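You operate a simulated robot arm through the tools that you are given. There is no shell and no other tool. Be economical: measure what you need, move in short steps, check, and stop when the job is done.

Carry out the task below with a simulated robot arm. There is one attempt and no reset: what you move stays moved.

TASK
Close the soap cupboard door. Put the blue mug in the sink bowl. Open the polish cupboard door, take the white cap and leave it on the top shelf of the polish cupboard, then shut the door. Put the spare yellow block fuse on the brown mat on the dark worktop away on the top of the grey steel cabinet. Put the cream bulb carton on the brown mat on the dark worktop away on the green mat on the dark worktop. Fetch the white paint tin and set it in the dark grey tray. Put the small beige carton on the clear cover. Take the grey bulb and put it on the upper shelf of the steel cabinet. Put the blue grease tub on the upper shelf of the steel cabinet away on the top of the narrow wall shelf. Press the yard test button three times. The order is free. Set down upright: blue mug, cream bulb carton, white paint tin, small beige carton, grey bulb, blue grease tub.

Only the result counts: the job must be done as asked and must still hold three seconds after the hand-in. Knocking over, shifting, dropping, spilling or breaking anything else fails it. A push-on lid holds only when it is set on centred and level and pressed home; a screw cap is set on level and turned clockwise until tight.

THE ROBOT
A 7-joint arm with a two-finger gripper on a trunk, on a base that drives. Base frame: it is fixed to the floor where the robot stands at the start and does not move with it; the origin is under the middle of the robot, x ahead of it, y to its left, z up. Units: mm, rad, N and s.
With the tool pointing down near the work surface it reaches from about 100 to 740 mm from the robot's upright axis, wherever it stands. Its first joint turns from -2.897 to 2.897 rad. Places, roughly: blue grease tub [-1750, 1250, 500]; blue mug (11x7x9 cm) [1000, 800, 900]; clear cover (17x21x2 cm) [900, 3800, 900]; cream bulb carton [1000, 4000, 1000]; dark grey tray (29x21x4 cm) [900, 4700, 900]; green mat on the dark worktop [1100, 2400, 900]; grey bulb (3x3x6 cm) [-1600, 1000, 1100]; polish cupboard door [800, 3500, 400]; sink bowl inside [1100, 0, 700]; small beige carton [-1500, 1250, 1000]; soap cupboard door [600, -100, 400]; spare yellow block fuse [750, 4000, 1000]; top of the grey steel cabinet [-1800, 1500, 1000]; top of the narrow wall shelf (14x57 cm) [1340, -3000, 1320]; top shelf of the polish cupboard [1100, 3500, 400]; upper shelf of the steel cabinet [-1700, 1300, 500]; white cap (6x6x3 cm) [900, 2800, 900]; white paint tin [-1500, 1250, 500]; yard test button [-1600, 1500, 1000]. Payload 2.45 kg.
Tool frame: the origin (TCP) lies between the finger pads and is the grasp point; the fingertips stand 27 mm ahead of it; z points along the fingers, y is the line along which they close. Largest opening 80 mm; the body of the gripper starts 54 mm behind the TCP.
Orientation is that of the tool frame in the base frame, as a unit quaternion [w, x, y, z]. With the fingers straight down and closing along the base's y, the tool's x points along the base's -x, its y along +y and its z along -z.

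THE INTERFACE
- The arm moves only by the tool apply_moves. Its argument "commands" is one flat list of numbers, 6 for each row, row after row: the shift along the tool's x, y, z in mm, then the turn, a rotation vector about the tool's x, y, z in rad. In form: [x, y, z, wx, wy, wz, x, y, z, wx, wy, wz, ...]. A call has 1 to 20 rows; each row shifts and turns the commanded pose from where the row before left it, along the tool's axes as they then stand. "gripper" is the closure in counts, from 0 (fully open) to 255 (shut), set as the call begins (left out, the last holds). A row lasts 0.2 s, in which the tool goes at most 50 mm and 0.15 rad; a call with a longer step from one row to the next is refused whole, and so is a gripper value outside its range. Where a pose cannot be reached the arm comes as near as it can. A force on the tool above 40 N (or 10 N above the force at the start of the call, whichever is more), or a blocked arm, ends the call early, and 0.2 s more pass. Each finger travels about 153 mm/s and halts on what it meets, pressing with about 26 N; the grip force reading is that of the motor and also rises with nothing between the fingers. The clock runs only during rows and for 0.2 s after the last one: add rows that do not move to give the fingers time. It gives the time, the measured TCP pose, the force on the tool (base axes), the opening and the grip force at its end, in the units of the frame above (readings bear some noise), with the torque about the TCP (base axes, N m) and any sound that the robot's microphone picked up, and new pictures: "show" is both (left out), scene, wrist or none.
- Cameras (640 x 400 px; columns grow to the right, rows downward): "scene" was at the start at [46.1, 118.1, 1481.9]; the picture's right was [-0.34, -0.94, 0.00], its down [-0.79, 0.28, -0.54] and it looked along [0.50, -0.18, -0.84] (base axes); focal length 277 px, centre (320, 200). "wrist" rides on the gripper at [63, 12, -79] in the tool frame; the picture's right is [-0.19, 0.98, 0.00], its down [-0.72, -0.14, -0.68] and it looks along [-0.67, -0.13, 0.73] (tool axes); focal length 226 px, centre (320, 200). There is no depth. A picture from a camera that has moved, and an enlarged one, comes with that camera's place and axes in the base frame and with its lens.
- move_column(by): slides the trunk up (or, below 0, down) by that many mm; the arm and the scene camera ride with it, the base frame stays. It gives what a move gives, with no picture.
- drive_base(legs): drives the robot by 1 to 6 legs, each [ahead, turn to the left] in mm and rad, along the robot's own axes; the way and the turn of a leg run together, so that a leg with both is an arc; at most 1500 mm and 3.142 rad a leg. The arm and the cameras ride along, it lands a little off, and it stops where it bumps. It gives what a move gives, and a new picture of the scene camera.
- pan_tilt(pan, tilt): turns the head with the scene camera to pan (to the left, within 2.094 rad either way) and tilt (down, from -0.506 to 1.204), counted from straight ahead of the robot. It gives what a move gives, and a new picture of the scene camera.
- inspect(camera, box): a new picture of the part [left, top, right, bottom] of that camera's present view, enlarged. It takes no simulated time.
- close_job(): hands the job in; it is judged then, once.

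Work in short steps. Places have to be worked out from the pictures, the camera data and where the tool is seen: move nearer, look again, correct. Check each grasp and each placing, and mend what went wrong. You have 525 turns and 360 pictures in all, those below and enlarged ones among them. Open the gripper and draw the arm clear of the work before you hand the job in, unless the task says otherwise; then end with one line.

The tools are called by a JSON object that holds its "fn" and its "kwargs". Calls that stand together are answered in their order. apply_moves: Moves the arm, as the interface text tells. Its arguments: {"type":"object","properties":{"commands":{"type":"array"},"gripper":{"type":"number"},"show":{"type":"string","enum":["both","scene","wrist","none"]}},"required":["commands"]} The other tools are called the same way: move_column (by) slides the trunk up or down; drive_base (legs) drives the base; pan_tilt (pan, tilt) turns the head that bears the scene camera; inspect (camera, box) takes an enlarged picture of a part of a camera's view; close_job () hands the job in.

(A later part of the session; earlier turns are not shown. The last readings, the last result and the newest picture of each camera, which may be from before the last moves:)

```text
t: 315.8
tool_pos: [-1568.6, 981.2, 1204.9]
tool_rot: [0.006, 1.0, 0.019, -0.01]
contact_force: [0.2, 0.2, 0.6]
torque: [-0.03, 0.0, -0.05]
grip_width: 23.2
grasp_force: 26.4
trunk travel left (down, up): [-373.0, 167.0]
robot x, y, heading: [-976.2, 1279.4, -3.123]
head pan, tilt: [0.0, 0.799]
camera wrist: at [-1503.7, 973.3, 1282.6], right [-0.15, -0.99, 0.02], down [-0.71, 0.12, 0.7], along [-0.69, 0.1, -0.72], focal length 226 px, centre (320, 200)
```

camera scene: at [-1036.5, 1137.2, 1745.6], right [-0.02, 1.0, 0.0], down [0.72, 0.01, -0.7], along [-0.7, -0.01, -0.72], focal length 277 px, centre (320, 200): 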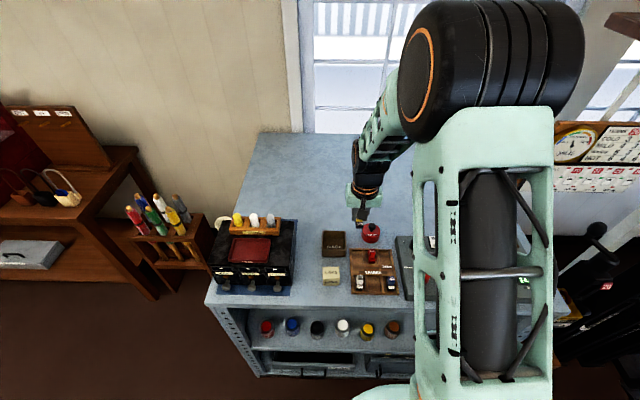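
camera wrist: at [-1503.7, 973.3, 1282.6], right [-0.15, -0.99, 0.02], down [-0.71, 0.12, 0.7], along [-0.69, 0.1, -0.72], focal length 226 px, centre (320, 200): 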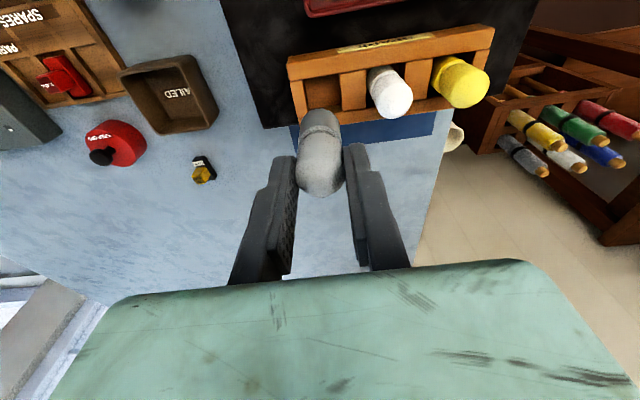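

The bulb is held. To set it upright inside the shelf I need a tilted grip, so I'll first stand it on the cabinet top near the front edge, between the black box and LINKS, and regrip at 45°. I go above that spot and look.

{"fn": "apply_moves", "kwargs": {"commands": [33, -30, 0, 0, 0, 0, 33, -30, 0, 0, 0, 0, 33, -30, 0, 0, 0, 0, 33, -30, 0, 0, 0, 0], "show": "both"}}

```text
t: 316.8
tool_pos: [-1440.2, 1109.7, 1200.6]
tool_rot: [0.007, 1.0, 0.021, -0.011]
contact_force: [0.1, 0.0, -0.7]
torque: [-0.04, 0.02, -0.03]
grip_width: 23.1
grasp_force: 25.6
trunk travel left (down, up): [-373.0, 167.0]
robot x, y, heading: [-975.5, 1273.7, -3.122]
head pan, tilt: [0.0, 0.799]
camera scene: at [-1034.0, 1138.2, 1745.9], right [-0.02, 1.0, 0.0], down [0.72, 0.01, -0.7], along [-0.7, -0.01, -0.72], focal length 277 px, centre (320, 200)
camera wrist: at [-1374.9, 1100.4, 1277.9], right [-0.15, -0.99, 0.02], down [-0.71, 0.12, 0.7], along [-0.69, 0.09, -0.72], focal length 226 px, centre (320, 200)
```

scene: 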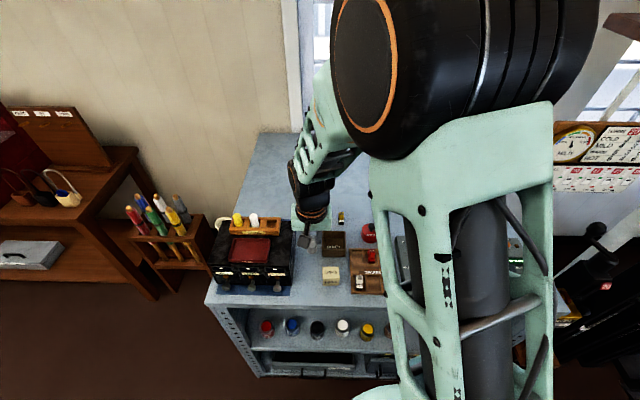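
wrist: 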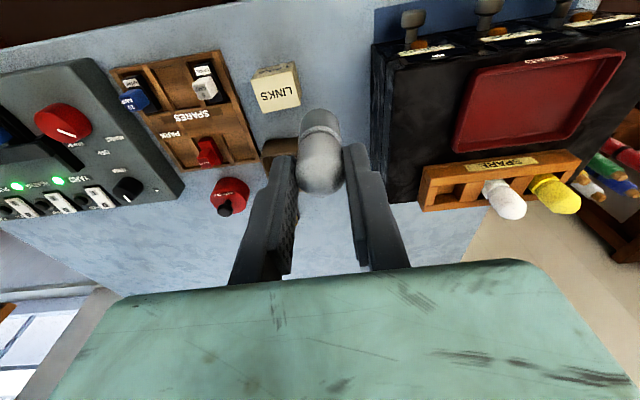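

The edge is at x≈−1380 and there is a clear spot at (−1418,1094). I go there and lower to just above the surface.

{"fn": "apply_moves", "kwargs": {"commands": [25, 15, 0, 0, 0, 0, 0, 0, 45, 0, 0, 0, 0, 0, 45, 0, 0, 0, 0, 0, 45, 0, 0, 0, 0, 0, 40, 0, 0, 0], "show": "both"}}

```text
t: 318.0
tool_pos: [-1417.9, 1092.9, 1024.9]
tool_rot: [0.007, 1.0, 0.02, -0.01]
contact_force: [-0.2, 0.3, -0.8]
torque: [0.0, -0.01, -0.01]
grip_width: 22.8
grasp_force: 26.4
trunk travel left (down, up): [-373.0, 167.0]
robot x, y, heading: [-977.8, 1272.9, -3.12]
head pan, tilt: [0.0, 0.799]
camera scene: at [-1035.6, 1136.8, 1745.7], right [-0.02, 1.0, 0.0], down [0.72, 0.01, -0.7], along [-0.7, -0.01, -0.72], focal length 277 px, centre (320, 200)
camera wrist: at [-1354.3, 1084.0, 1102.8], right [-0.15, -0.99, 0.02], down [-0.71, 0.12, 0.69], along [-0.69, 0.1, -0.72], focal length 226 px, centre (320, 200)
```

scene: 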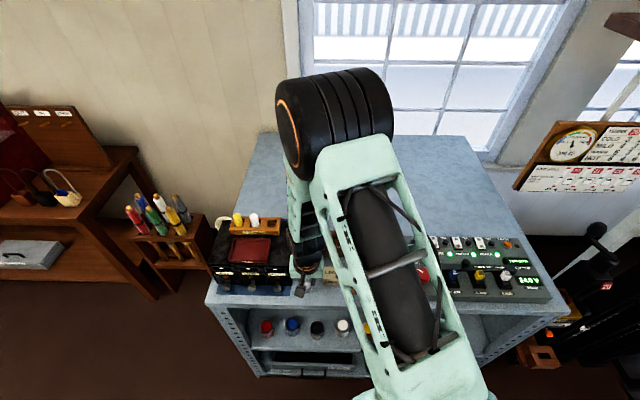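
wrist: 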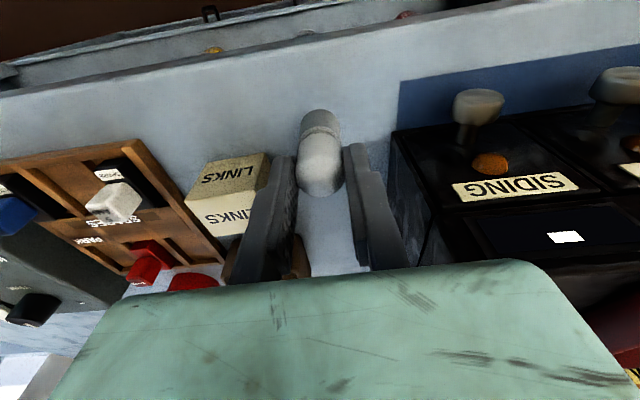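

Good. I lower to contact.

{"fn": "apply_moves", "kwargs": {"commands": [0, 0, 10, 0, 0, 0, 0, 0, 3, 0, 0, 0, 0, 0, 2, 0, 0, 0], "show": "none"}}

{"fn": "apply_moves", "kwargs": {"commands": [0, 0, 2, 0, 0, 0, 0, 0, 2, 0, 0, 0], "show": "none"}}

```text
t: 318.8
tool_pos: [-1419.2, 1093.1, 1010.2]
tool_rot: [0.006, 1.0, 0.021, -0.01]
contact_force: [0.5, -0.2, -0.1]
torque: [-0.01, -0.02, -0.01]
grip_width: 22.8
grasp_force: 25.7
trunk travel left (down, up): [-373.0, 167.0]
robot x, y, heading: [-979.7, 1275.9, -3.127]
head pan, tilt: [0.0, 0.799]
```

```text
t: 319.4
tool_pos: [-1418.9, 1091.7, 1007.2]
tool_rot: [0.006, 1.0, 0.02, -0.011]
contact_force: [0.6, -0.2, 4.1]
torque: [0.07, -0.04, -0.01]
grip_width: 22.9
grasp_force: 26.1
trunk travel left (down, up): [-373.0, 167.0]
robot x, y, heading: [-975.9, 1276.0, -3.12]
head pan, tilt: [0.0, 0.799]
```

Contact. I release and rise a little to see whether it stands.

{"fn": "apply_moves", "kwargs": {"commands": [0, 0, 0, 0, 0, 0, 0, 0, 0, 0, 0, 0, 0, 0, -30, 0, 0, 0, 0, 0, -40, 0, 0, 0, 0, 0, -40, 0, 0, 0], "gripper": 130, "show": "wrist"}}

```text
t: 320.6
tool_pos: [-1417.0, 1094.8, 1117.0]
tool_rot: [0.007, 1.0, 0.02, -0.011]
contact_force: [-0.2, 0.2, -0.7]
torque: [-0.02, 0.02, -0.01]
grip_width: 39.0
grasp_force: 0.2
trunk travel left (down, up): [-373.0, 167.0]
robot x, y, heading: [-973.0, 1275.2, -3.122]
head pan, tilt: [0.0, 0.799]
camera wrist: at [-1352.2, 1086.0, 1195.0], right [-0.15, -0.99, 0.02], down [-0.71, 0.12, 0.69], along [-0.69, 0.09, -0.72], focal length 226 px, centre (320, 200)
```

wrist: 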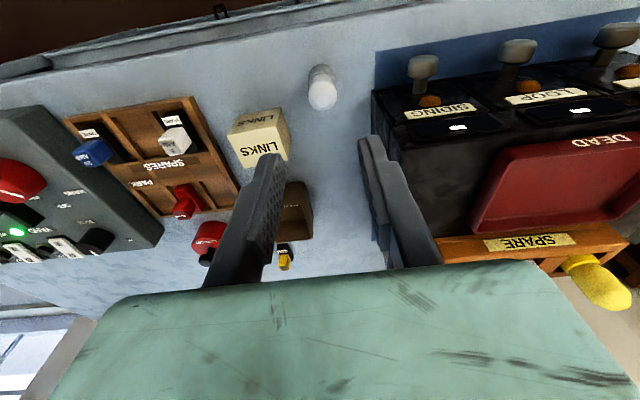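

The bulb stands upright. I back the base 180 mm, tilt the tool 45°, and approach the bulb along the tilted axis.

{"fn": "drive_base", "kwargs": {"legs": [[-180, 0]]}}

{"fn": "apply_moves", "kwargs": {"commands": [0, 0, 0, 0, -0.131, 0, 0, 0, 0, 0, -0.131, 0, 0, 0, 0, 0, -0.131, 0, 0, 0, 0, 0, -0.131, 0, 0, 0, 0, 0, -0.131, 0, 0, 0, 0, 0, -0.131, 0], "gripper": 110, "show": "wrist"}}

```text
t: 322.1
tool_pos: [-1238.2, 1097.2, 1116.9]
tool_rot: [0.006, 1.0, 0.02, -0.012]
contact_force: [0.4, 0.7, 0.4]
torque: [-0.01, -0.01, 0.0]
grip_width: 39.0
grasp_force: 0.0
trunk travel left (down, up): [-373.0, 167.0]
robot x, y, heading: [-798.0, 1279.6, -3.124]
head pan, tilt: [0.0, 0.799]
camera scene: at [-853.9, 1140.5, 1745.9], right [-0.02, 1.0, 0.0], down [0.72, 0.01, -0.7], along [-0.7, -0.01, -0.72], focal length 277 px, centre (320, 200)
```

scene: 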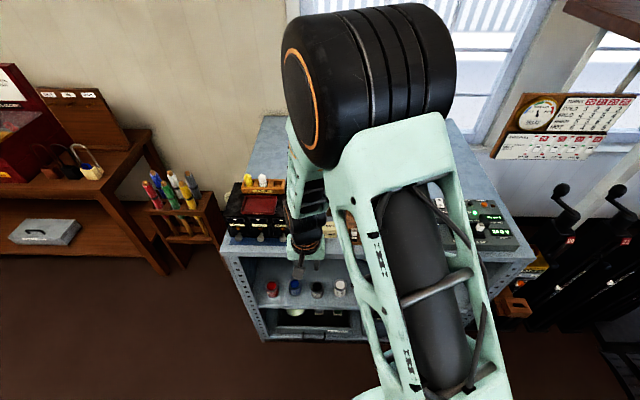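

```text
t: 323.6
tool_pos: [-1238.5, 1097.2, 1115.9]
tool_rot: [0.013, 0.919, 0.015, -0.394]
contact_force: [-0.3, -0.1, -1.6]
torque: [0.0, 0.01, -0.01]
grip_width: 45.3
grasp_force: 0.0
trunk travel left (down, up): [-373.0, 167.0]
robot x, y, heading: [-794.4, 1283.1, -3.126]
head pan, tilt: [0.0, 0.799]
camera wrist: at [-1137.7, 1089.1, 1124.9], right [-0.09, -0.98, 0.15], down [-0.01, 0.15, 0.99], along [-1.0, 0.09, -0.02], focal length 226 px, centre (320, 200)
```

wrist: 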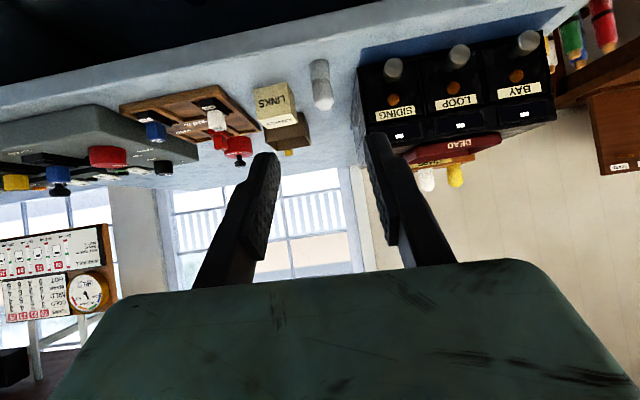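

The bulb is in sight as computed. I move to 80 mm before the grip pose.

{"fn": "apply_moves", "kwargs": {"commands": [-8.6, 0.8, 35, 0, 0, 0, -8.6, 0.8, 35, 0, 0, 0, -8.6, 0.8, 35, 0, 0, 0, -8.6, 0.8, 35, 0, 0, 0], "show": "wrist"}}

```text
t: 324.6
tool_pos: [-1361.8, 1087.9, 1043.8]
tool_rot: [0.014, 0.92, 0.016, -0.392]
contact_force: [0.3, -0.1, -0.1]
torque: [-0.01, 0.0, 0.01]
grip_width: 45.6
grasp_force: 0.1
trunk travel left (down, up): [-373.0, 167.0]
robot x, y, heading: [-798.1, 1280.7, -3.127]
head pan, tilt: [0.0, 0.799]
camera wrist: at [-1260.8, 1080.3, 1052.8], right [-0.09, -0.98, 0.15], down [-0.01, 0.15, 0.99], along [-1.0, 0.09, -0.03], focal length 226 px, centre (320, 200)
```

wrist: 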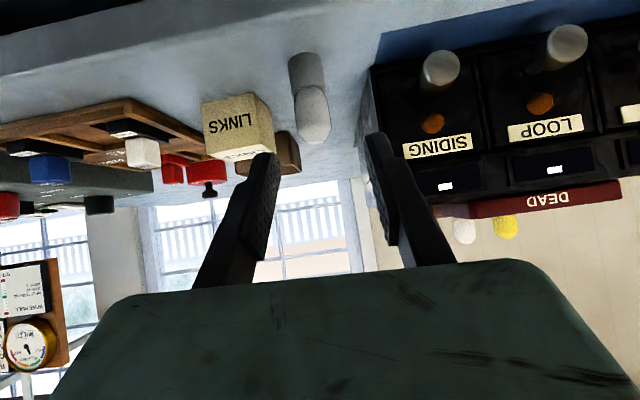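

I narrow the opening to 34 mm, shift 6 mm, and advance along the axis.

{"fn": "apply_moves", "kwargs": {"commands": [0, -6, 0, 0, 0, 0, 0, 0, 40, 0, 0, 0, 0, 0, 30, 0, 0, 0], "gripper": 146, "show": "wrist"}}

```text
t: 325.4
tool_pos: [-1415.4, 1092.6, 995.4]
tool_rot: [0.012, 0.919, 0.015, -0.393]
contact_force: [-0.1, 0.3, 0.2]
torque: [0.0, -0.02, 0.03]
grip_width: 34.3
grasp_force: 0.1
trunk travel left (down, up): [-373.0, 167.0]
robot x, y, heading: [-796.1, 1281.0, -3.122]
head pan, tilt: [0.0, 0.799]
camera wrist: at [-1314.7, 1083.8, 1004.6], right [-0.09, -0.98, 0.15], down [-0.01, 0.15, 0.99], along [-1.0, 0.09, -0.02], focal length 226 px, centre (320, 200)
```

wrist: 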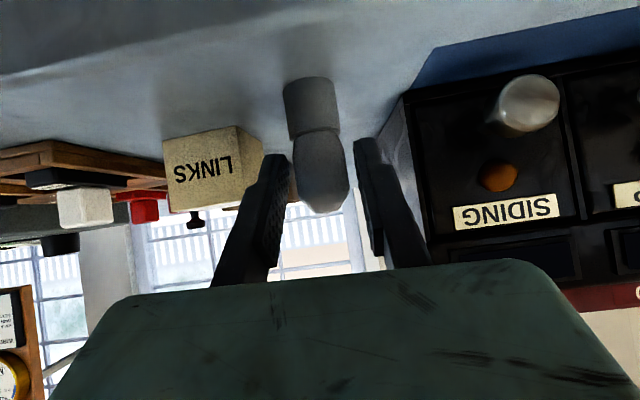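

The fingers straddle the bulb. I go 7 mm deeper and close.

{"fn": "apply_moves", "kwargs": {"commands": [1.4, -1, 7, 0, 0, 0, 0, 0, 0, 0, 0, 0], "show": "none"}}

{"fn": "apply_moves", "kwargs": {"commands": [0, 0, 0, 0, 0, 0, 0, 0, 0, 0, 0, 0, 0, 0, 0, 0, 0, 0], "gripper": 255, "show": "wrist"}}

```text
t: 325.9
tool_pos: [-1418.6, 1093.0, 989.9]
tool_rot: [0.014, 0.919, 0.016, -0.393]
contact_force: [-1.3, 0.4, 0.4]
torque: [-0.02, 0.02, 0.04]
grip_width: 34.1
grasp_force: 0.0
trunk travel left (down, up): [-373.0, 167.0]
robot x, y, heading: [-797.8, 1276.7, -3.121]
head pan, tilt: [0.0, 0.799]
```

```text
t: 326.8
tool_pos: [-1418.6, 1094.5, 990.8]
tool_rot: [0.014, 0.919, 0.017, -0.393]
contact_force: [0.5, -0.1, -0.8]
torque: [0.0, -0.03, 0.02]
grip_width: 22.8
grasp_force: 25.8
trunk travel left (down, up): [-373.0, 167.0]
robot x, y, heading: [-793.9, 1277.8, -3.123]
head pan, tilt: [0.0, 0.799]
camera wrist: at [-1318.1, 1084.9, 999.7], right [-0.09, -0.98, 0.15], down [-0.01, 0.15, 0.99], along [-1.0, 0.09, -0.02], focal length 226 px, centre (320, 200)
```

wrist: 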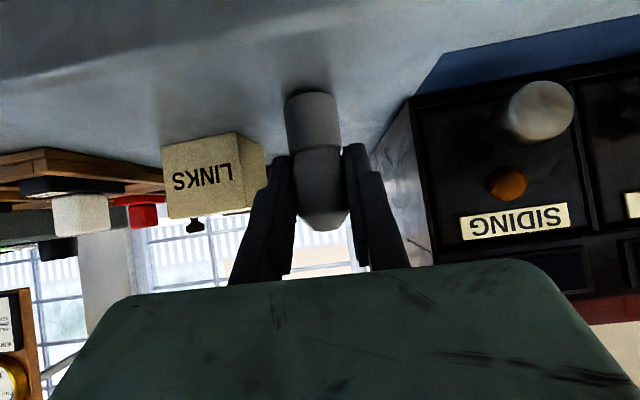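

Held (22.8 mm), bulb upright. I lift, draw back from the cabinet, then lower the trunk after checking the pose.

{"fn": "apply_moves", "kwargs": {"commands": [-14, 0, -14, 0, 0, 0, -14, 0, -14, 0, 0, 0, 30, 0, -30, 0, 0, 0, 30, 0, -30, 0, 0, 0, 30, 0, -30, 0, 0, 0, 30, 0, -30, 0, 0, 0, 30, 0, -30, 0, 0, 0, 20, 0, -20, 0, 0, 0], "show": "wrist"}}

```text
t: 328.6
tool_pos: [-1174.8, 1103.6, 1023.4]
tool_rot: [0.014, 0.919, 0.017, -0.394]
contact_force: [1.2, -0.6, -0.4]
torque: [-0.04, 0.03, -0.02]
grip_width: 23.1
grasp_force: 26.1
trunk travel left (down, up): [-373.0, 167.0]
robot x, y, heading: [-797.3, 1280.5, -3.125]
head pan, tilt: [0.0, 0.799]
camera wrist: at [-1075.1, 1094.9, 1032.6], right [-0.09, -0.98, 0.15], down [-0.01, 0.15, 0.99], along [-1.0, 0.09, -0.02], focal length 226 px, centre (320, 200)
```

wrist: 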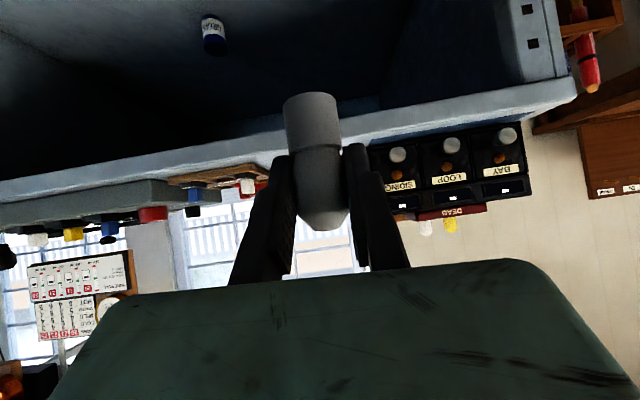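

Clear of the edge by 200 mm. I lower the trunk 330 mm and slide to the right part of the shelf.

{"fn": "move_column", "kwargs": {"by": -330}}

{"fn": "apply_moves", "kwargs": {"commands": [0, -45, 0, 0, 0, 0, 0, -45, 0, 0, 0, 0, 0, -45, 0, 0, 0, 0, 0, -45, 0, 0, 0, 0, 0, -45, 0, 0, 0, 0, 0, -45, 0, 0, 0, 0, 0, -45, 0, 0, 0, 0, 0, -45, 0, 0, 0, 0, 0, -45, 0, 0, 0, 0, 0, -45, 0, 0, 0, 0], "show": "both"}}

```text
t: 331.8
tool_pos: [-1176.5, 1103.6, 693.0]
tool_rot: [0.014, 0.919, 0.017, -0.393]
contact_force: [-0.9, 0.6, 0.0]
torque: [0.02, 0.02, -0.01]
grip_width: 22.7
grasp_force: 26.1
trunk travel left (down, up): [-43.0, 497.0]
robot x, y, heading: [-793.4, 1279.6, -3.123]
head pan, tilt: [0.0, 0.799]
```

```text
t: 334.0
tool_pos: [-1214.3, 1551.6, 670.8]
tool_rot: [0.013, 0.92, 0.016, -0.393]
contact_force: [-0.3, -0.1, 0.3]
torque: [0.01, -0.03, -0.02]
grip_width: 22.9
grasp_force: 26.1
out of reach, approached as far as the arm can: row 2, 3
trunk travel left (down, up): [-43.0, 497.0]
robot x, y, heading: [-796.6, 1280.2, -3.126]
head pan, tilt: [0.0, 0.799]
camera scene: at [-855.4, 1140.3, 1415.7], right [-0.02, 1.0, 0.0], down [0.72, 0.01, -0.7], along [-0.7, -0.01, -0.72], focal length 277 px, centre (320, 200)
camera wrist: at [-1112.7, 1542.9, 680.9], right [-0.09, -0.98, 0.15], down [-0.01, 0.15, 0.99], along [-1.0, 0.09, -0.02], focal length 226 px, centre (320, 200)
```

scene: 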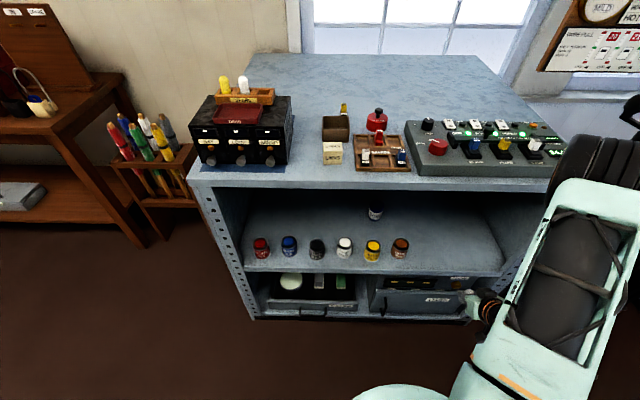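
wrist: 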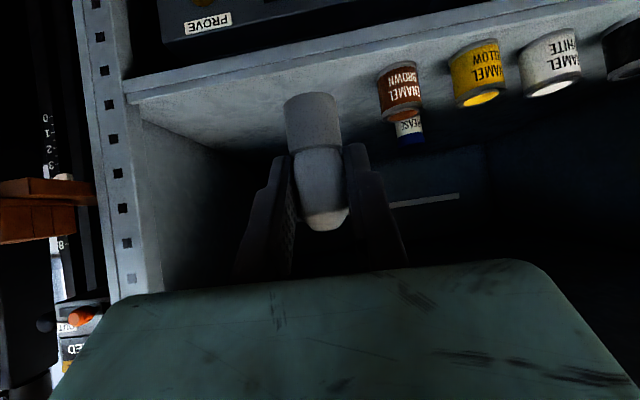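

The right part of the shelf is empty (shelf z≈519, brown tin at y≈1445). I move in to about (−1440,1567), staying high.

{"fn": "apply_moves", "kwargs": {"commands": [-20, -2.5, 33, 0, 0, 0, -20, -2.5, 33, 0, 0, 0, -20, -2.5, 33, 0, 0, 0, -20, -2.5, 33, 0, 0, 0, -20, -2.5, 33, 0, 0, 0, -20, -2.5, 33, 0, 0, 0], "show": "wrist"}}

```text
t: 335.4
tool_pos: [-1437.7, 1553.9, 620.8]
tool_rot: [0.013, 0.919, 0.016, -0.393]
contact_force: [-0.1, 0.6, -0.3]
torque: [0.0, -0.04, 0.0]
grip_width: 22.7
grasp_force: 26.6
trunk travel left (down, up): [-43.0, 497.0]
robot x, y, heading: [-799.1, 1283.0, -3.124]
head pan, tilt: [0.0, 0.799]
camera wrist: at [-1336.9, 1545.8, 629.8], right [-0.09, -0.98, 0.15], down [-0.01, 0.15, 0.99], along [-1.0, 0.09, -0.02], focal length 226 px, centre (320, 200)
```

wrist: 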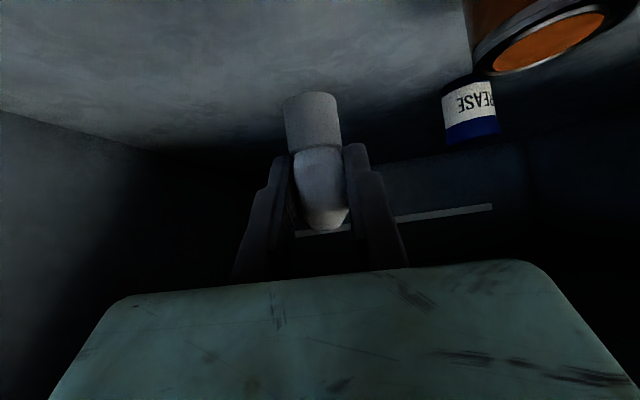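

Clear. I lower toward the shelf.

{"fn": "apply_moves", "kwargs": {"commands": [14, -4, 14, 0, 0, 0, 14, 0, 14, 0, 0, 0, 4, 0, 4, 0, 0, 0, 2, 0, 2, 0, 0, 0, 2, 0, 2, 0, 0, 0], "show": "none"}}

{"fn": "apply_moves", "kwargs": {"commands": [1.5, 0, 1.5, 0, 0, 0, 1.5, 0, 1.5, 0, 0, 0, 1.5, 0, 1.5, 0, 0, 0], "show": "wrist"}}

```text
t: 336.6
tool_pos: [-1439.8, 1556.4, 571.6]
tool_rot: [0.012, 0.919, 0.015, -0.393]
contact_force: [-0.2, 0.0, -0.3]
torque: [0.01, 0.01, 0.0]
grip_width: 22.8
grasp_force: 25.9
trunk travel left (down, up): [-43.0, 497.0]
robot x, y, heading: [-798.8, 1278.5, -3.123]
head pan, tilt: [0.0, 0.799]
```

```text
t: 337.4
tool_pos: [-1439.4, 1555.3, 564.7]
tool_rot: [0.013, 0.92, 0.015, -0.392]
contact_force: [-0.3, -0.5, -1.4]
torque: [0.03, -0.05, -0.03]
grip_width: 23.0
grasp_force: 25.7
trunk travel left (down, up): [-43.0, 497.0]
robot x, y, heading: [-795.5, 1282.8, -3.124]
head pan, tilt: [0.0, 0.799]
camera wrist: at [-1338.7, 1547.8, 573.3], right [-0.1, -0.98, 0.15], down [-0.01, 0.15, 0.99], along [-1.0, 0.09, -0.02], focal length 226 px, centre (320, 200)
```

wrist: 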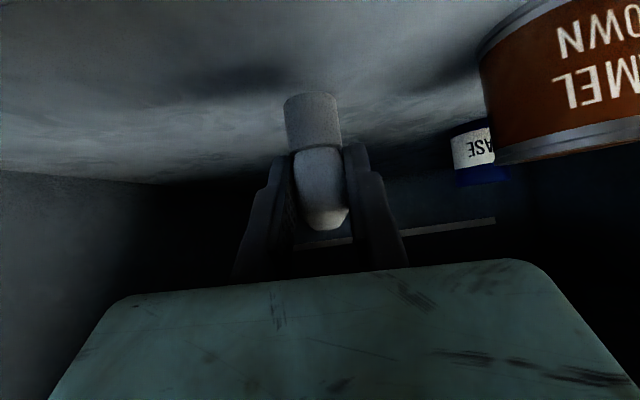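

Not yet touching; continue gently.

{"fn": "apply_moves", "kwargs": {"commands": [1.5, 0, 1.5, 0, 0, 0, 1.5, 0, 1.5, 0, 0, 0, 1.5, 0, 1.5, 0, 0, 0, 1.5, 0, 1.5, 0, 0, 0], "show": "none"}}

{"fn": "apply_moves", "kwargs": {"commands": [1.5, 0, 1.5, 0, 0, 0, 1.5, 0, 1.5, 0, 0, 0], "show": "none"}}

```text
t: 338.4
tool_pos: [-1439.1, 1555.5, 555.2]
tool_rot: [0.013, 0.919, 0.015, -0.393]
contact_force: [-0.1, -0.9, -0.3]
torque: [0.0, -0.01, -0.02]
grip_width: 22.9
grasp_force: 25.8
trunk travel left (down, up): [-43.0, 497.0]
robot x, y, heading: [-796.4, 1278.5, -3.128]
head pan, tilt: [0.0, 0.799]
```

```text
t: 339.0
tool_pos: [-1440.2, 1555.6, 551.1]
tool_rot: [0.013, 0.919, 0.016, -0.393]
contact_force: [-0.3, -0.2, 0.1]
torque: [0.03, -0.02, 0.0]
grip_width: 23.1
grasp_force: 26.4
trunk travel left (down, up): [-43.0, 497.0]
robot x, y, heading: [-799.3, 1281.0, -3.126]
head pan, tilt: [0.0, 0.799]
```

{"fn": "apply_moves", "kwargs": {"commands": [1.5, 0, 1.5, 0, 0, 0, 1.5, 0, 1.5, 0, 0, 0, 1.5, 0, 1.5, 0, 0, 0], "show": "none"}}

{"fn": "apply_moves", "kwargs": {"commands": [1, 0, 1, 0, 0, 0, 1, 0, 1, 0, 0, 0], "show": "wrist"}}

```text
t: 339.8
tool_pos: [-1441.0, 1556.9, 543.6]
tool_rot: [0.013, 0.919, 0.016, -0.393]
contact_force: [0.2, 0.5, -0.5]
torque: [-0.01, 0.02, 0.03]
grip_width: 22.9
grasp_force: 26.5
trunk travel left (down, up): [-43.0, 497.0]
robot x, y, heading: [-794.5, 1280.0, -3.124]
head pan, tilt: [0.0, 0.799]
```

```text
t: 340.4
tool_pos: [-1441.9, 1556.2, 541.6]
tool_rot: [0.013, 0.92, 0.015, -0.392]
contact_force: [-0.2, 0.4, -0.2]
torque: [-0.01, 0.03, 0.01]
grip_width: 22.8
grasp_force: 25.9
trunk travel left (down, up): [-43.0, 497.0]
robot x, y, heading: [-797.7, 1279.0, -3.125]
head pan, tilt: [0.0, 0.799]
camera wrist: at [-1340.0, 1547.4, 550.4], right [-0.09, -0.98, 0.15], down [-0.01, 0.15, 0.99], along [-1.0, 0.09, -0.02], focal length 226 px, centre (320, 200)
```

wrist: 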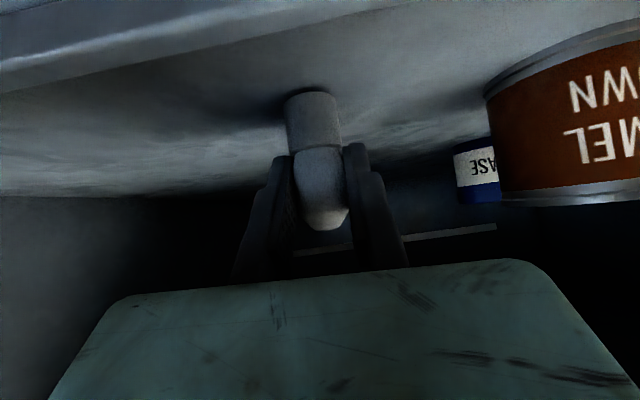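

Nearly there; further small steps.

{"fn": "apply_moves", "kwargs": {"commands": [1, 0, 1, 0, 0, 0, 1, 0, 1, 0, 0, 0, 1, 0, 1, 0, 0, 0], "show": "none"}}

{"fn": "apply_moves", "kwargs": {"commands": [1, 0, 1, 0, 0, 0, 1, 0, 1, 0, 0, 0, 1, 0, 1, 0, 0, 0], "show": "none"}}

```text
t: 341.2
tool_pos: [-1440.5, 1555.3, 537.7]
tool_rot: [0.014, 0.919, 0.017, -0.393]
contact_force: [1.4, -1.3, 5.8]
torque: [-0.04, -0.09, 0.0]
grip_width: 22.8
grasp_force: 25.9
trunk travel left (down, up): [-43.0, 497.0]
robot x, y, heading: [-799.9, 1281.7, -3.126]
head pan, tilt: [0.0, 0.799]
```

```text
t: 342.0
tool_pos: [-1442.4, 1556.3, 536.2]
tool_rot: [0.012, 0.918, 0.016, -0.395]
contact_force: [1.3, 0.0, 25.6]
torque: [0.1, -0.12, 0.02]
grip_width: 22.9
grasp_force: 25.8
trunk travel left (down, up): [-43.0, 497.0]
robot x, y, heading: [-795.4, 1282.3, -3.123]
head pan, tilt: [0.0, 0.799]
```

Contact (shelf z≈494). I ease up, release, and withdraw along the tool axis.

{"fn": "apply_moves", "kwargs": {"commands": [-1.3, 0, -1.3, 0, 0, 0, 0, 0, 0, 0, 0, 0], "show": "none"}}

{"fn": "apply_moves", "kwargs": {"commands": [0, 0, 0, 0, 0, 0, 0, 0, 0, 0, 0, 0, 0, 0, -15, 0, 0, 0, 0, 0, -35, 0, 0, 0, 0, 0, -45, 0, 0, 0], "gripper": 130, "show": "wrist"}}

```text
t: 342.6
tool_pos: [-1442.0, 1555.5, 535.7]
tool_rot: [0.012, 0.919, 0.016, -0.394]
contact_force: [-5.9, 4.1, 18.4]
torque: [0.2, 0.16, 0.03]
grip_width: 22.8
grasp_force: 26.5
trunk travel left (down, up): [-43.0, 497.0]
robot x, y, heading: [-795.9, 1279.0, -3.125]
head pan, tilt: [0.0, 0.799]
```

```text
t: 343.8
tool_pos: [-1371.7, 1557.8, 599.3]
tool_rot: [0.015, 0.92, 0.016, -0.392]
contact_force: [-0.9, 0.8, -0.4]
torque: [0.01, 0.01, 0.01]
grip_width: 39.1
grasp_force: 0.0
trunk travel left (down, up): [-43.0, 497.0]
robot x, y, heading: [-799.9, 1280.1, -3.125]
head pan, tilt: [0.0, 0.799]
camera wrist: at [-1271.6, 1550.2, 608.5], right [-0.09, -0.98, 0.15], down [-0.01, 0.15, 0.99], along [-1.0, 0.09, -0.03], focal length 226 px, centre (320, 200)
```

wrist: 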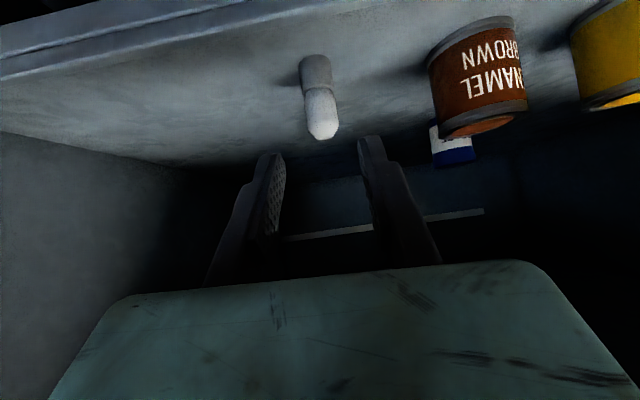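

The bulb stands upright on the shelf. Next the white tin: I back out and slide in front of it with the gripper fully open.

{"fn": "apply_moves", "kwargs": {"commands": [25, 0, -35, 0, 0, 0, 25, 0, -35, 0, 0, 0, 25, 0, -35, 0, 0, 0, 25, 0, -35, 0, 0, 0, 0, 42, 0, 0, 0, 0, 0, 42, 0, 0, 0, 0, 0, 42, 0, 0, 0, 0, 0, 42, 0, 0, 0, 0, 0, 42, 0, 0, 0, 0, 0, 42, 0, 0, 0, 0, 0, 42, 0, 0, 0, 0, 0, 42, 0, 0, 0, 0], "gripper": 0, "show": "wrist"}}

```text
t: 346.4
tool_pos: [-1186.2, 1228.9, 630.2]
tool_rot: [0.013, 0.919, 0.015, -0.393]
contact_force: [-0.1, 0.4, 0.8]
torque: [-0.02, 0.0, 0.03]
grip_width: 79.9
grasp_force: 0.1
trunk travel left (down, up): [-43.0, 497.0]
robot x, y, heading: [-794.9, 1282.5, -3.127]
head pan, tilt: [0.0, 0.799]
camera wrist: at [-1085.4, 1221.0, 638.9], right [-0.09, -0.98, 0.15], down [-0.01, 0.15, 0.99], along [-1.0, 0.09, -0.02], focal length 226 px, centre (320, 200)
```

wrist: 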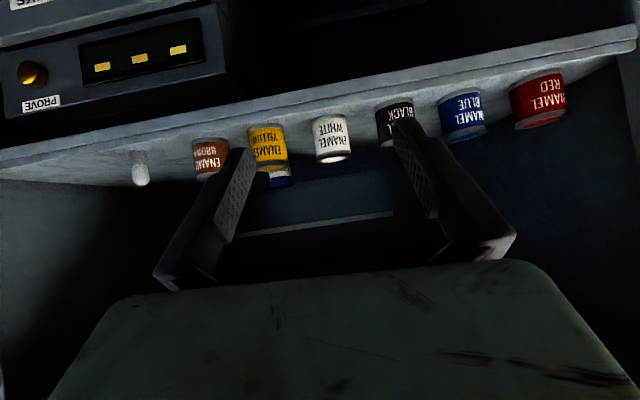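

The white tin is near (−1480,1222). I move to about 80 mm short of it and look again.

{"fn": "apply_moves", "kwargs": {"commands": [-28, -1, 39, 0, 0, 0, -28, -1, 39, 0, 0, 0, -28, -1, 39, 0, 0, 0, -28, -1, 39, 0, 0, 0], "show": "wrist"}}

```text
t: 347.4
tool_pos: [-1377.8, 1227.7, 601.6]
tool_rot: [0.013, 0.92, 0.015, -0.392]
contact_force: [-1.0, 0.3, 0.8]
torque: [-0.03, 0.01, 0.01]
grip_width: 80.0
grasp_force: 0.0
trunk travel left (down, up): [-43.0, 497.0]
robot x, y, heading: [-795.8, 1281.3, -3.124]
head pan, tilt: [0.0, 0.799]
camera wrist: at [-1276.9, 1218.8, 611.2], right [-0.09, -0.98, 0.15], down [-0.01, 0.15, 0.99], along [-1.0, 0.09, -0.03], focal length 226 px, centre (320, 200)
```

wrist: 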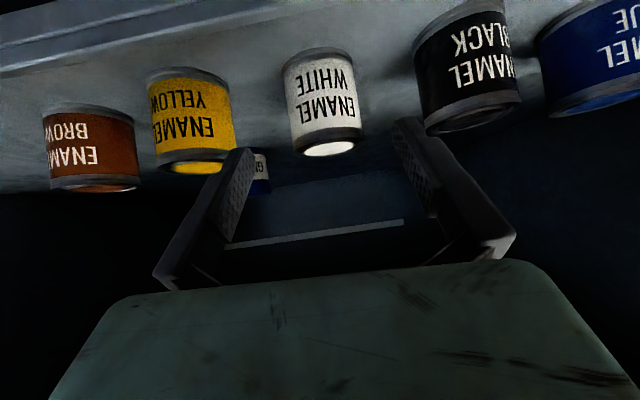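

The tin centre is about (−1484,1222), height ≈70. I advance to the grip pose and look.

{"fn": "apply_moves", "kwargs": {"commands": [-9, 0, 40, 0, 0, 0, -9, 0, 40, 0, 0, 0, -9, 0, 36, 0, 0, 0], "show": "wrist"}}

```text
t: 348.2
tool_pos: [-1480.3, 1223.7, 541.7]
tool_rot: [0.014, 0.919, 0.016, -0.393]
contact_force: [-0.6, 0.8, 0.1]
torque: [-0.02, 0.0, 0.01]
grip_width: 79.9
grasp_force: 0.1
trunk travel left (down, up): [-43.0, 497.0]
robot x, y, heading: [-800.4, 1279.5, -3.124]
head pan, tilt: [0.0, 0.799]
camera wrist: at [-1379.9, 1214.6, 551.6], right [-0.09, -0.98, 0.15], down [-0.01, 0.15, 0.99], along [-1.0, 0.09, -0.02], focal length 226 px, centre (320, 200)
```

wrist: 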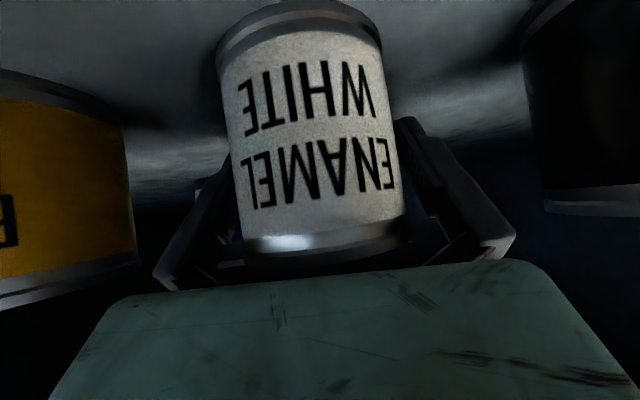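

The tin is between the fingers. I close.

{"fn": "apply_moves", "kwargs": {"commands": [0, -2, 0, 0, 0, 0, 0, 0, 0, 0, 0, 0, 0, 0, 0, 0, 0, 0], "gripper": 255, "show": "none"}}

{"fn": "apply_moves", "kwargs": {"commands": [-7, 0, -7, 0, 0, 0, -14, 0, -14, 0, 0, 0], "show": "wrist"}}

```text
t: 349.0
tool_pos: [-1480.0, 1225.2, 542.9]
tool_rot: [0.013, 0.919, 0.016, -0.394]
contact_force: [0.5, -0.6, 2.0]
torque: [0.05, 0.04, 0.03]
grip_width: 58.9
grasp_force: 26.1
trunk travel left (down, up): [-43.0, 497.0]
robot x, y, heading: [-796.7, 1277.6, -3.129]
head pan, tilt: [0.0, 0.799]
```

```text
t: 349.6
tool_pos: [-1480.7, 1222.9, 571.1]
tool_rot: [0.013, 0.919, 0.016, -0.393]
contact_force: [-0.1, -0.5, -2.2]
torque: [0.04, 0.04, 0.03]
grip_width: 59.1
grasp_force: 26.5
trunk travel left (down, up): [-43.0, 497.0]
robot x, y, heading: [-795.8, 1279.1, -3.126]
head pan, tilt: [0.0, 0.799]
camera wrist: at [-1380.0, 1215.0, 580.5], right [-0.09, -0.98, 0.15], down [-0.01, 0.15, 0.99], along [-1.0, 0.09, -0.02], focal length 226 px, centre (320, 200)
```

wrist: 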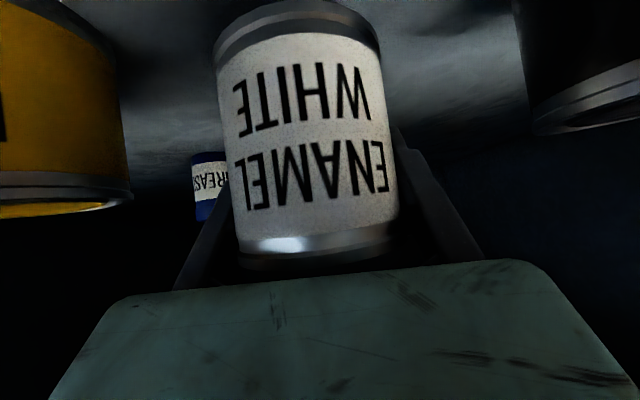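

Held (59 mm). I lift slightly, draw straight out, then raise the trunk.

{"fn": "apply_moves", "kwargs": {"commands": [-14, 0, -14, 0, 0, 0, 35, 0, -35, 0, 0, 0, 35, 0, -35, 0, 0, 0, 35, 0, -35, 0, 0, 0, 35, 0, -35, 0, 0, 0, 35, 0, -35, 0, 0, 0, 35, 0, -35, 0, 0, 0], "show": "wrist"}}

{"fn": "move_column", "kwargs": {"by": 440}}

```text
t: 351.2
tool_pos: [-1182.2, 1235.6, 587.7]
tool_rot: [0.013, 0.919, 0.015, -0.393]
contact_force: [0.8, 0.0, -1.3]
torque: [-0.01, 0.08, 0.02]
grip_width: 59.1
grasp_force: 25.9
trunk travel left (down, up): [-43.0, 497.0]
robot x, y, heading: [-797.8, 1282.1, -3.128]
head pan, tilt: [0.0, 0.799]
camera wrist: at [-1082.5, 1227.5, 597.0], right [-0.09, -0.98, 0.15], down [-0.01, 0.15, 0.99], along [-1.0, 0.09, -0.02], focal length 226 px, centre (320, 200)
```

wrist: 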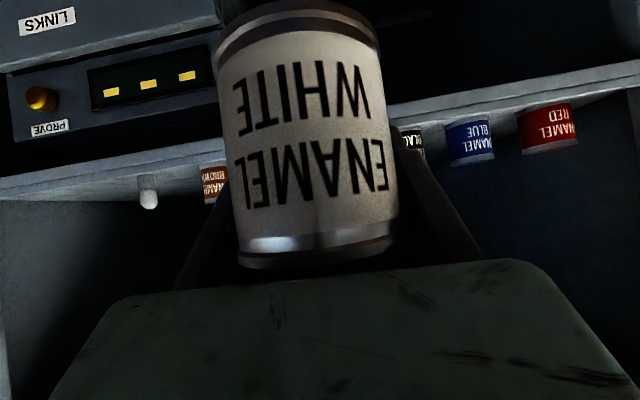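

```text
refused: 440 is not a number from -400 to 400
```

I raise the trunk in two parts and then drive to the tray at the far end of the worktop, checking the tin.

{"fn": "move_column", "kwargs": {"by": 400}}

{"fn": "drive_base", "kwargs": {"legs": [[-300, 0], [0, -1.796], [1140, 0], [1140, 0], [1100, 0], [0, -1.36]]}}

{"fn": "pan_tilt", "kwargs": {"pan": 0.1, "tilt": 0.8}}

```text
t: 355.0
tool_pos: [-1184.6, 1235.7, 986.9]
tool_rot: [0.013, 0.919, 0.016, -0.393]
contact_force: [-0.8, -0.4, -1.5]
torque: [0.02, 0.03, -0.03]
grip_width: 58.8
grasp_force: 26.5
trunk travel left (down, up): [-443.0, 97.0]
robot x, y, heading: [-798.8, 1280.4, -3.125]
head pan, tilt: [0.0, 0.799]
```

```text
t: 381.2
tool_pos: [747.3, 4625.6, 988.5]
tool_rot: [0.393, -0.004, 0.919, 0.007]
contact_force: [1.0, 0.0, -2.1]
torque: [-0.01, -0.06, -0.02]
grip_width: 58.4
grasp_force: 26.1
trunk travel left (down, up): [-443.0, 97.0]
robot x, y, heading: [360.5, 4589.8, -0.008]
head pan, tilt: [0.0, 0.799]
camera scene: at [421.4, 4732.9, 1815.8], right [-0.01, -1.0, 0.0], down [-0.72, 0.01, -0.7], along [0.7, -0.01, -0.72], focal length 277 px, centre (320, 200)
```

scene: 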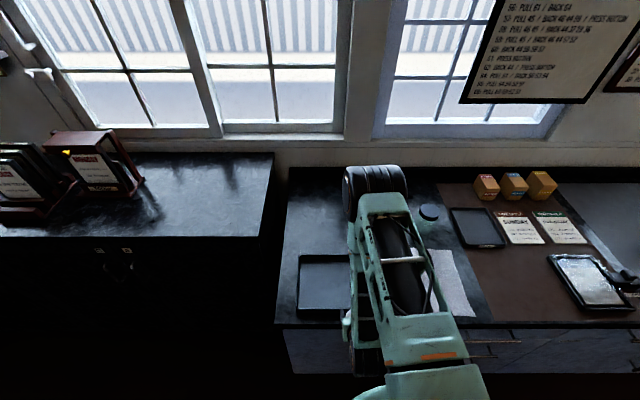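

```text
t: 381.9
tool_pos: [746.3, 4627.0, 987.6]
tool_rot: [0.392, -0.005, 0.92, 0.008]
contact_force: [0.3, -0.1, -2.4]
torque: [0.0, -0.05, -0.01]
grip_width: 58.3
grasp_force: 25.7
trunk travel left (down, up): [-443.0, 97.0]
robot x, y, heading: [357.6, 4591.1, -0.009]
head pan, tilt: [0.099, 0.799]
camera scene: at [421.1, 4740.9, 1815.8], right [0.09, -1.0, 0.0], down [-0.71, -0.06, -0.7], along [0.69, 0.06, -0.72], focal length 277 px, centre (320, 200)
```

scene: 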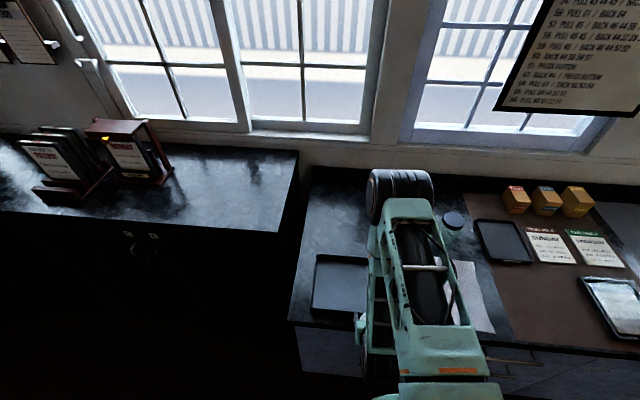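

The tray spans about x 785–985, y 4510–4800. I raise 50 mm and extend to centre the tin over it.

{"fn": "move_column", "kwargs": {"by": 50}}

{"fn": "apply_moves", "kwargs": {"commands": [-24.6, 7, 24.6, 0, 0, 0, -24.6, 7, 24.6, 0, 0, 0, -24.6, 7, 24.6, 0, 0, 0, -24.6, 7, 24.6, 0, 0, 0], "show": "both"}}

```text
t: 382.8
tool_pos: [746.4, 4627.2, 1037.5]
tool_rot: [0.392, -0.004, 0.92, 0.008]
contact_force: [0.0, -0.1, -2.2]
torque: [0.02, -0.02, 0.01]
grip_width: 59.1
grasp_force: 26.0
trunk travel left (down, up): [-493.0, 47.0]
robot x, y, heading: [354.5, 4591.4, -0.01]
head pan, tilt: [0.099, 0.799]
```

```text
t: 383.8
tool_pos: [885.1, 4656.0, 1043.2]
tool_rot: [0.392, -0.006, 0.92, 0.009]
contact_force: [-0.3, 0.2, -1.8]
torque: [0.01, -0.07, 0.0]
grip_width: 58.6
grasp_force: 25.6
trunk travel left (down, up): [-493.0, 47.0]
robot x, y, heading: [357.5, 4588.6, -0.011]
head pan, tilt: [0.099, 0.799]
camera scene: at [421.5, 4741.3, 1865.7], right [0.09, -1.0, 0.0], down [-0.71, -0.06, -0.7], along [0.69, 0.06, -0.72], focal length 277 px, centre (320, 200)
camera wrist: at [783.3, 4667.0, 1050.8], right [0.12, 0.98, 0.15], down [0.01, -0.15, 0.99], along [0.99, -0.12, -0.03], focal length 226 px, centre (320, 200)
```

scene: 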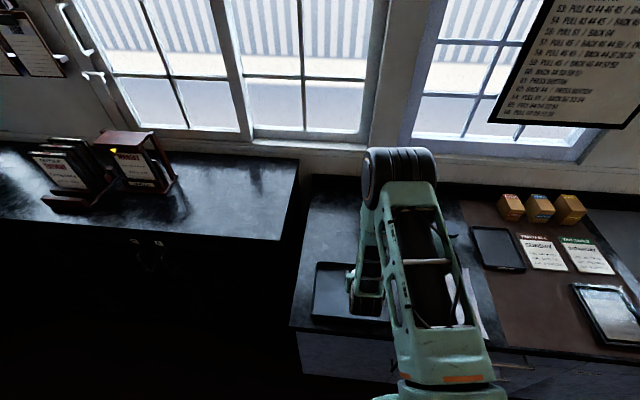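
wrist: 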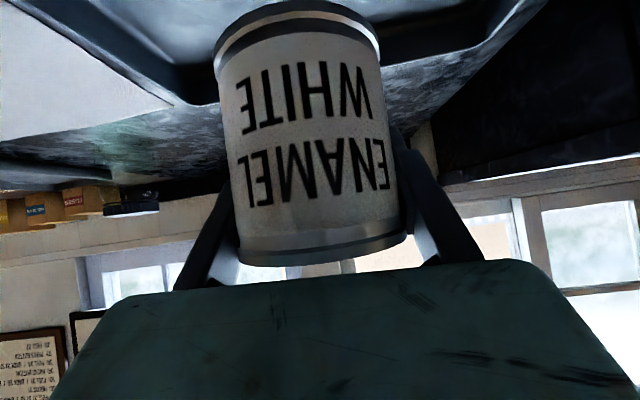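

The tray centre is nearer (857,4665). I adjust and lower.

{"fn": "apply_moves", "kwargs": {"commands": [19.8, 9, -19.8, 0, 0, 0, 25, 0, 25, 0, 0, 0, 20, 0, 20, 0, 0, 0, 4, 0, 4, 0, 0, 0, 3, 0, 3, 0, 0, 0], "show": "wrist"}}

```text
t: 385.0
tool_pos: [857.6, 4665.9, 967.5]
tool_rot: [0.392, -0.004, 0.92, 0.008]
contact_force: [-0.3, -1.2, -2.0]
torque: [0.0, -0.04, 0.0]
grip_width: 58.8
grasp_force: 25.8
trunk travel left (down, up): [-493.0, 47.0]
robot x, y, heading: [356.8, 4591.5, -0.008]
head pan, tilt: [0.099, 0.799]
camera wrist: at [755.8, 4677.2, 976.5], right [0.12, 0.98, 0.15], down [0.01, -0.15, 0.99], along [0.99, -0.12, -0.02], focal length 226 px, centre (320, 200)
```

wrist: 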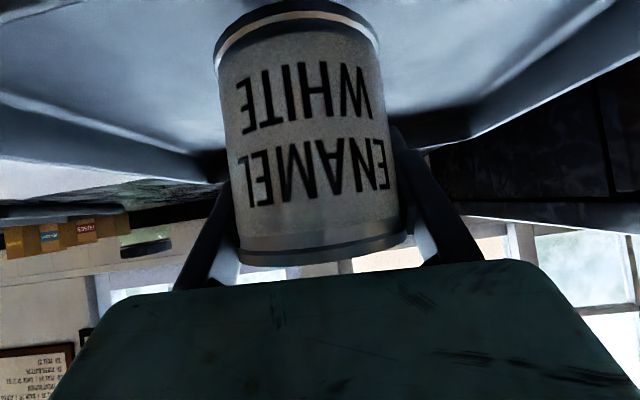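

The tin is inside the tray outline. Small steps to contact.

{"fn": "apply_moves", "kwargs": {"commands": [1.5, 0, 1.5, 0, 0, 0, 1.5, 0, 1.5, 0, 0, 0, 1.5, 0, 1.5, 0, 0, 0], "show": "none"}}

{"fn": "apply_moves", "kwargs": {"commands": [1, 0, 1, 0, 0, 0, 1, 0, 1, 0, 0, 0, 1, 0, 1, 0, 0, 0], "show": "none"}}

```text
t: 385.8
tool_pos: [859.7, 4666.9, 960.0]
tool_rot: [0.393, -0.005, 0.919, 0.009]
contact_force: [1.0, 1.0, -2.4]
torque: [-0.01, -0.02, 0.06]
grip_width: 58.2
grasp_force: 26.4
trunk travel left (down, up): [-493.0, 47.0]
robot x, y, heading: [358.4, 4592.2, -0.008]
head pan, tilt: [0.099, 0.799]
```

```text
t: 386.6
tool_pos: [859.1, 4666.1, 956.1]
tool_rot: [0.392, -0.004, 0.92, 0.008]
contact_force: [-0.3, 0.0, -1.4]
torque: [-0.05, -0.05, 0.0]
grip_width: 58.4
grasp_force: 25.8
trunk travel left (down, up): [-493.0, 47.0]
robot x, y, heading: [360.6, 4591.0, -0.007]
head pan, tilt: [0.099, 0.799]
```

{"fn": "apply_moves", "kwargs": {"commands": [1, 0, 1, 0, 0, 0, 1, 0, 1, 0, 0, 0], "show": "none"}}

{"fn": "apply_moves", "kwargs": {"commands": [1, 0, 1, 0, 0, 0, 1, 0, 1, 0, 0, 0], "show": "wrist"}}

```text
t: 387.2
tool_pos: [858.4, 4668.1, 953.1]
tool_rot: [0.392, -0.004, 0.92, 0.008]
contact_force: [0.1, -0.3, -2.5]
torque: [0.02, -0.02, 0.0]
grip_width: 58.4
grasp_force: 26.1
trunk travel left (down, up): [-493.0, 47.0]
robot x, y, heading: [358.9, 4593.3, -0.006]
head pan, tilt: [0.099, 0.799]
```

```text
t: 387.8
tool_pos: [860.1, 4666.7, 950.7]
tool_rot: [0.392, -0.004, 0.92, 0.008]
contact_force: [-0.1, -0.2, -1.5]
torque: [-0.01, -0.06, -0.01]
grip_width: 58.6
grasp_force: 26.5
trunk travel left (down, up): [-493.0, 47.0]
robot x, y, heading: [357.7, 4593.6, -0.006]
head pan, tilt: [0.099, 0.799]
camera wrist: at [756.7, 4677.0, 959.8], right [0.12, 0.98, 0.15], down [0.01, -0.15, 0.99], along [0.99, -0.12, -0.02], focal length 226 px, centre (320, 200)
```

wrist: 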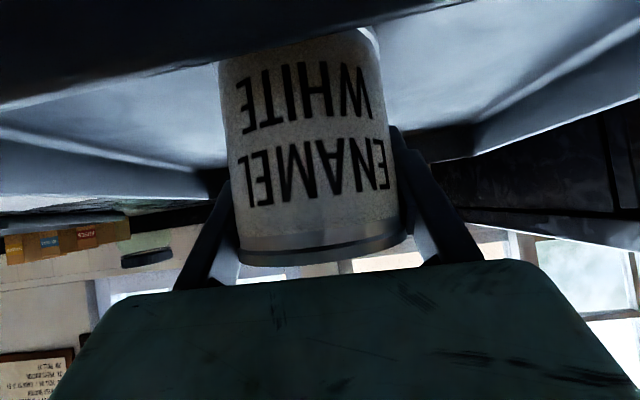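

The near rim is ahead of the camera but clear. I continue down in 1 mm steps.

{"fn": "apply_moves", "kwargs": {"commands": [1, 0, 1, 0, 0, 0, 1, 0, 1, 0, 0, 0], "show": "none"}}

{"fn": "apply_moves", "kwargs": {"commands": [1, 0, 1, 0, 0, 0, 1, 0, 1, 0, 0, 0], "show": "none"}}

```text
t: 388.4
tool_pos: [858.5, 4665.2, 948.2]
tool_rot: [0.393, -0.004, 0.919, 0.008]
contact_force: [-1.0, 0.0, 1.8]
torque: [-0.09, 0.09, -0.06]
grip_width: 58.4
grasp_force: 25.9
trunk travel left (down, up): [-493.0, 47.0]
robot x, y, heading: [360.1, 4589.7, -0.013]
head pan, tilt: [0.099, 0.799]
```

```text
t: 389.0
tool_pos: [858.4, 4667.7, 947.1]
tool_rot: [0.396, -0.006, 0.918, 0.009]
contact_force: [-1.0, 0.2, 29.2]
torque: [-0.2, 0.64, 0.11]
grip_width: 58.5
grasp_force: 26.1
trunk travel left (down, up): [-493.0, 47.0]
robot x, y, heading: [359.3, 4590.5, -0.005]
head pan, tilt: [0.099, 0.799]
```

Contact (29 N). I ease up, open and withdraw along the axis.

{"fn": "apply_moves", "kwargs": {"commands": [-1.2, 0, -1.2, 0, 0, 0, 0, 0, 0, 0, 0, 0], "show": "none"}}

{"fn": "apply_moves", "kwargs": {"commands": [0, 0, 0, 0, 0, 0, 0, 0, 0, 0, 0, 0, 0, 0, -15, 0, 0, 0, 0, 0, -35, 0, 0, 0, 0, 0, -45, 0, 0, 0, 0, 0, -45, 0, 0, 0], "gripper": 0, "show": "wrist"}}

```text
t: 389.6
tool_pos: [859.4, 4666.1, 947.2]
tool_rot: [0.393, -0.004, 0.919, 0.008]
contact_force: [5.9, 1.6, 14.5]
torque: [-0.06, -0.35, 0.04]
grip_width: 58.5
grasp_force: 26.5
trunk travel left (down, up): [-493.0, 47.0]
robot x, y, heading: [358.5, 4594.4, -0.008]
head pan, tilt: [0.099, 0.799]
```

```text
t: 391.0
tool_pos: [758.3, 4664.5, 1043.6]
tool_rot: [0.394, -0.004, 0.919, 0.008]
contact_force: [-0.5, -0.1, -0.4]
torque: [0.0, 0.03, 0.0]
grip_width: 80.3
grasp_force: 0.0
trunk travel left (down, up): [-493.0, 47.0]
robot x, y, heading: [357.2, 4593.1, -0.008]
head pan, tilt: [0.099, 0.799]
camera wrist: at [655.5, 4675.8, 1052.8], right [0.12, 0.98, 0.15], down [0.01, -0.15, 0.99], along [0.99, -0.12, -0.02], focal length 226 px, centre (320, 200)
```

wrist: 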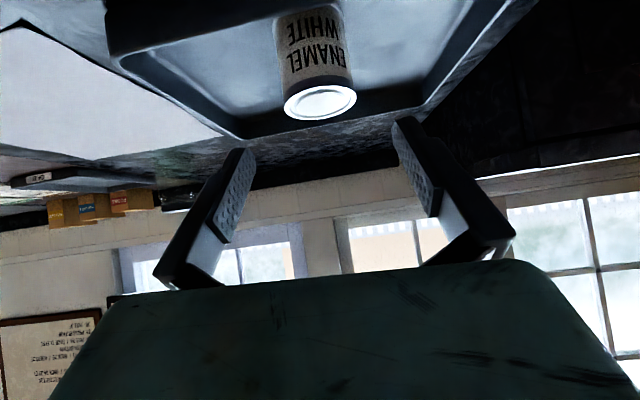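

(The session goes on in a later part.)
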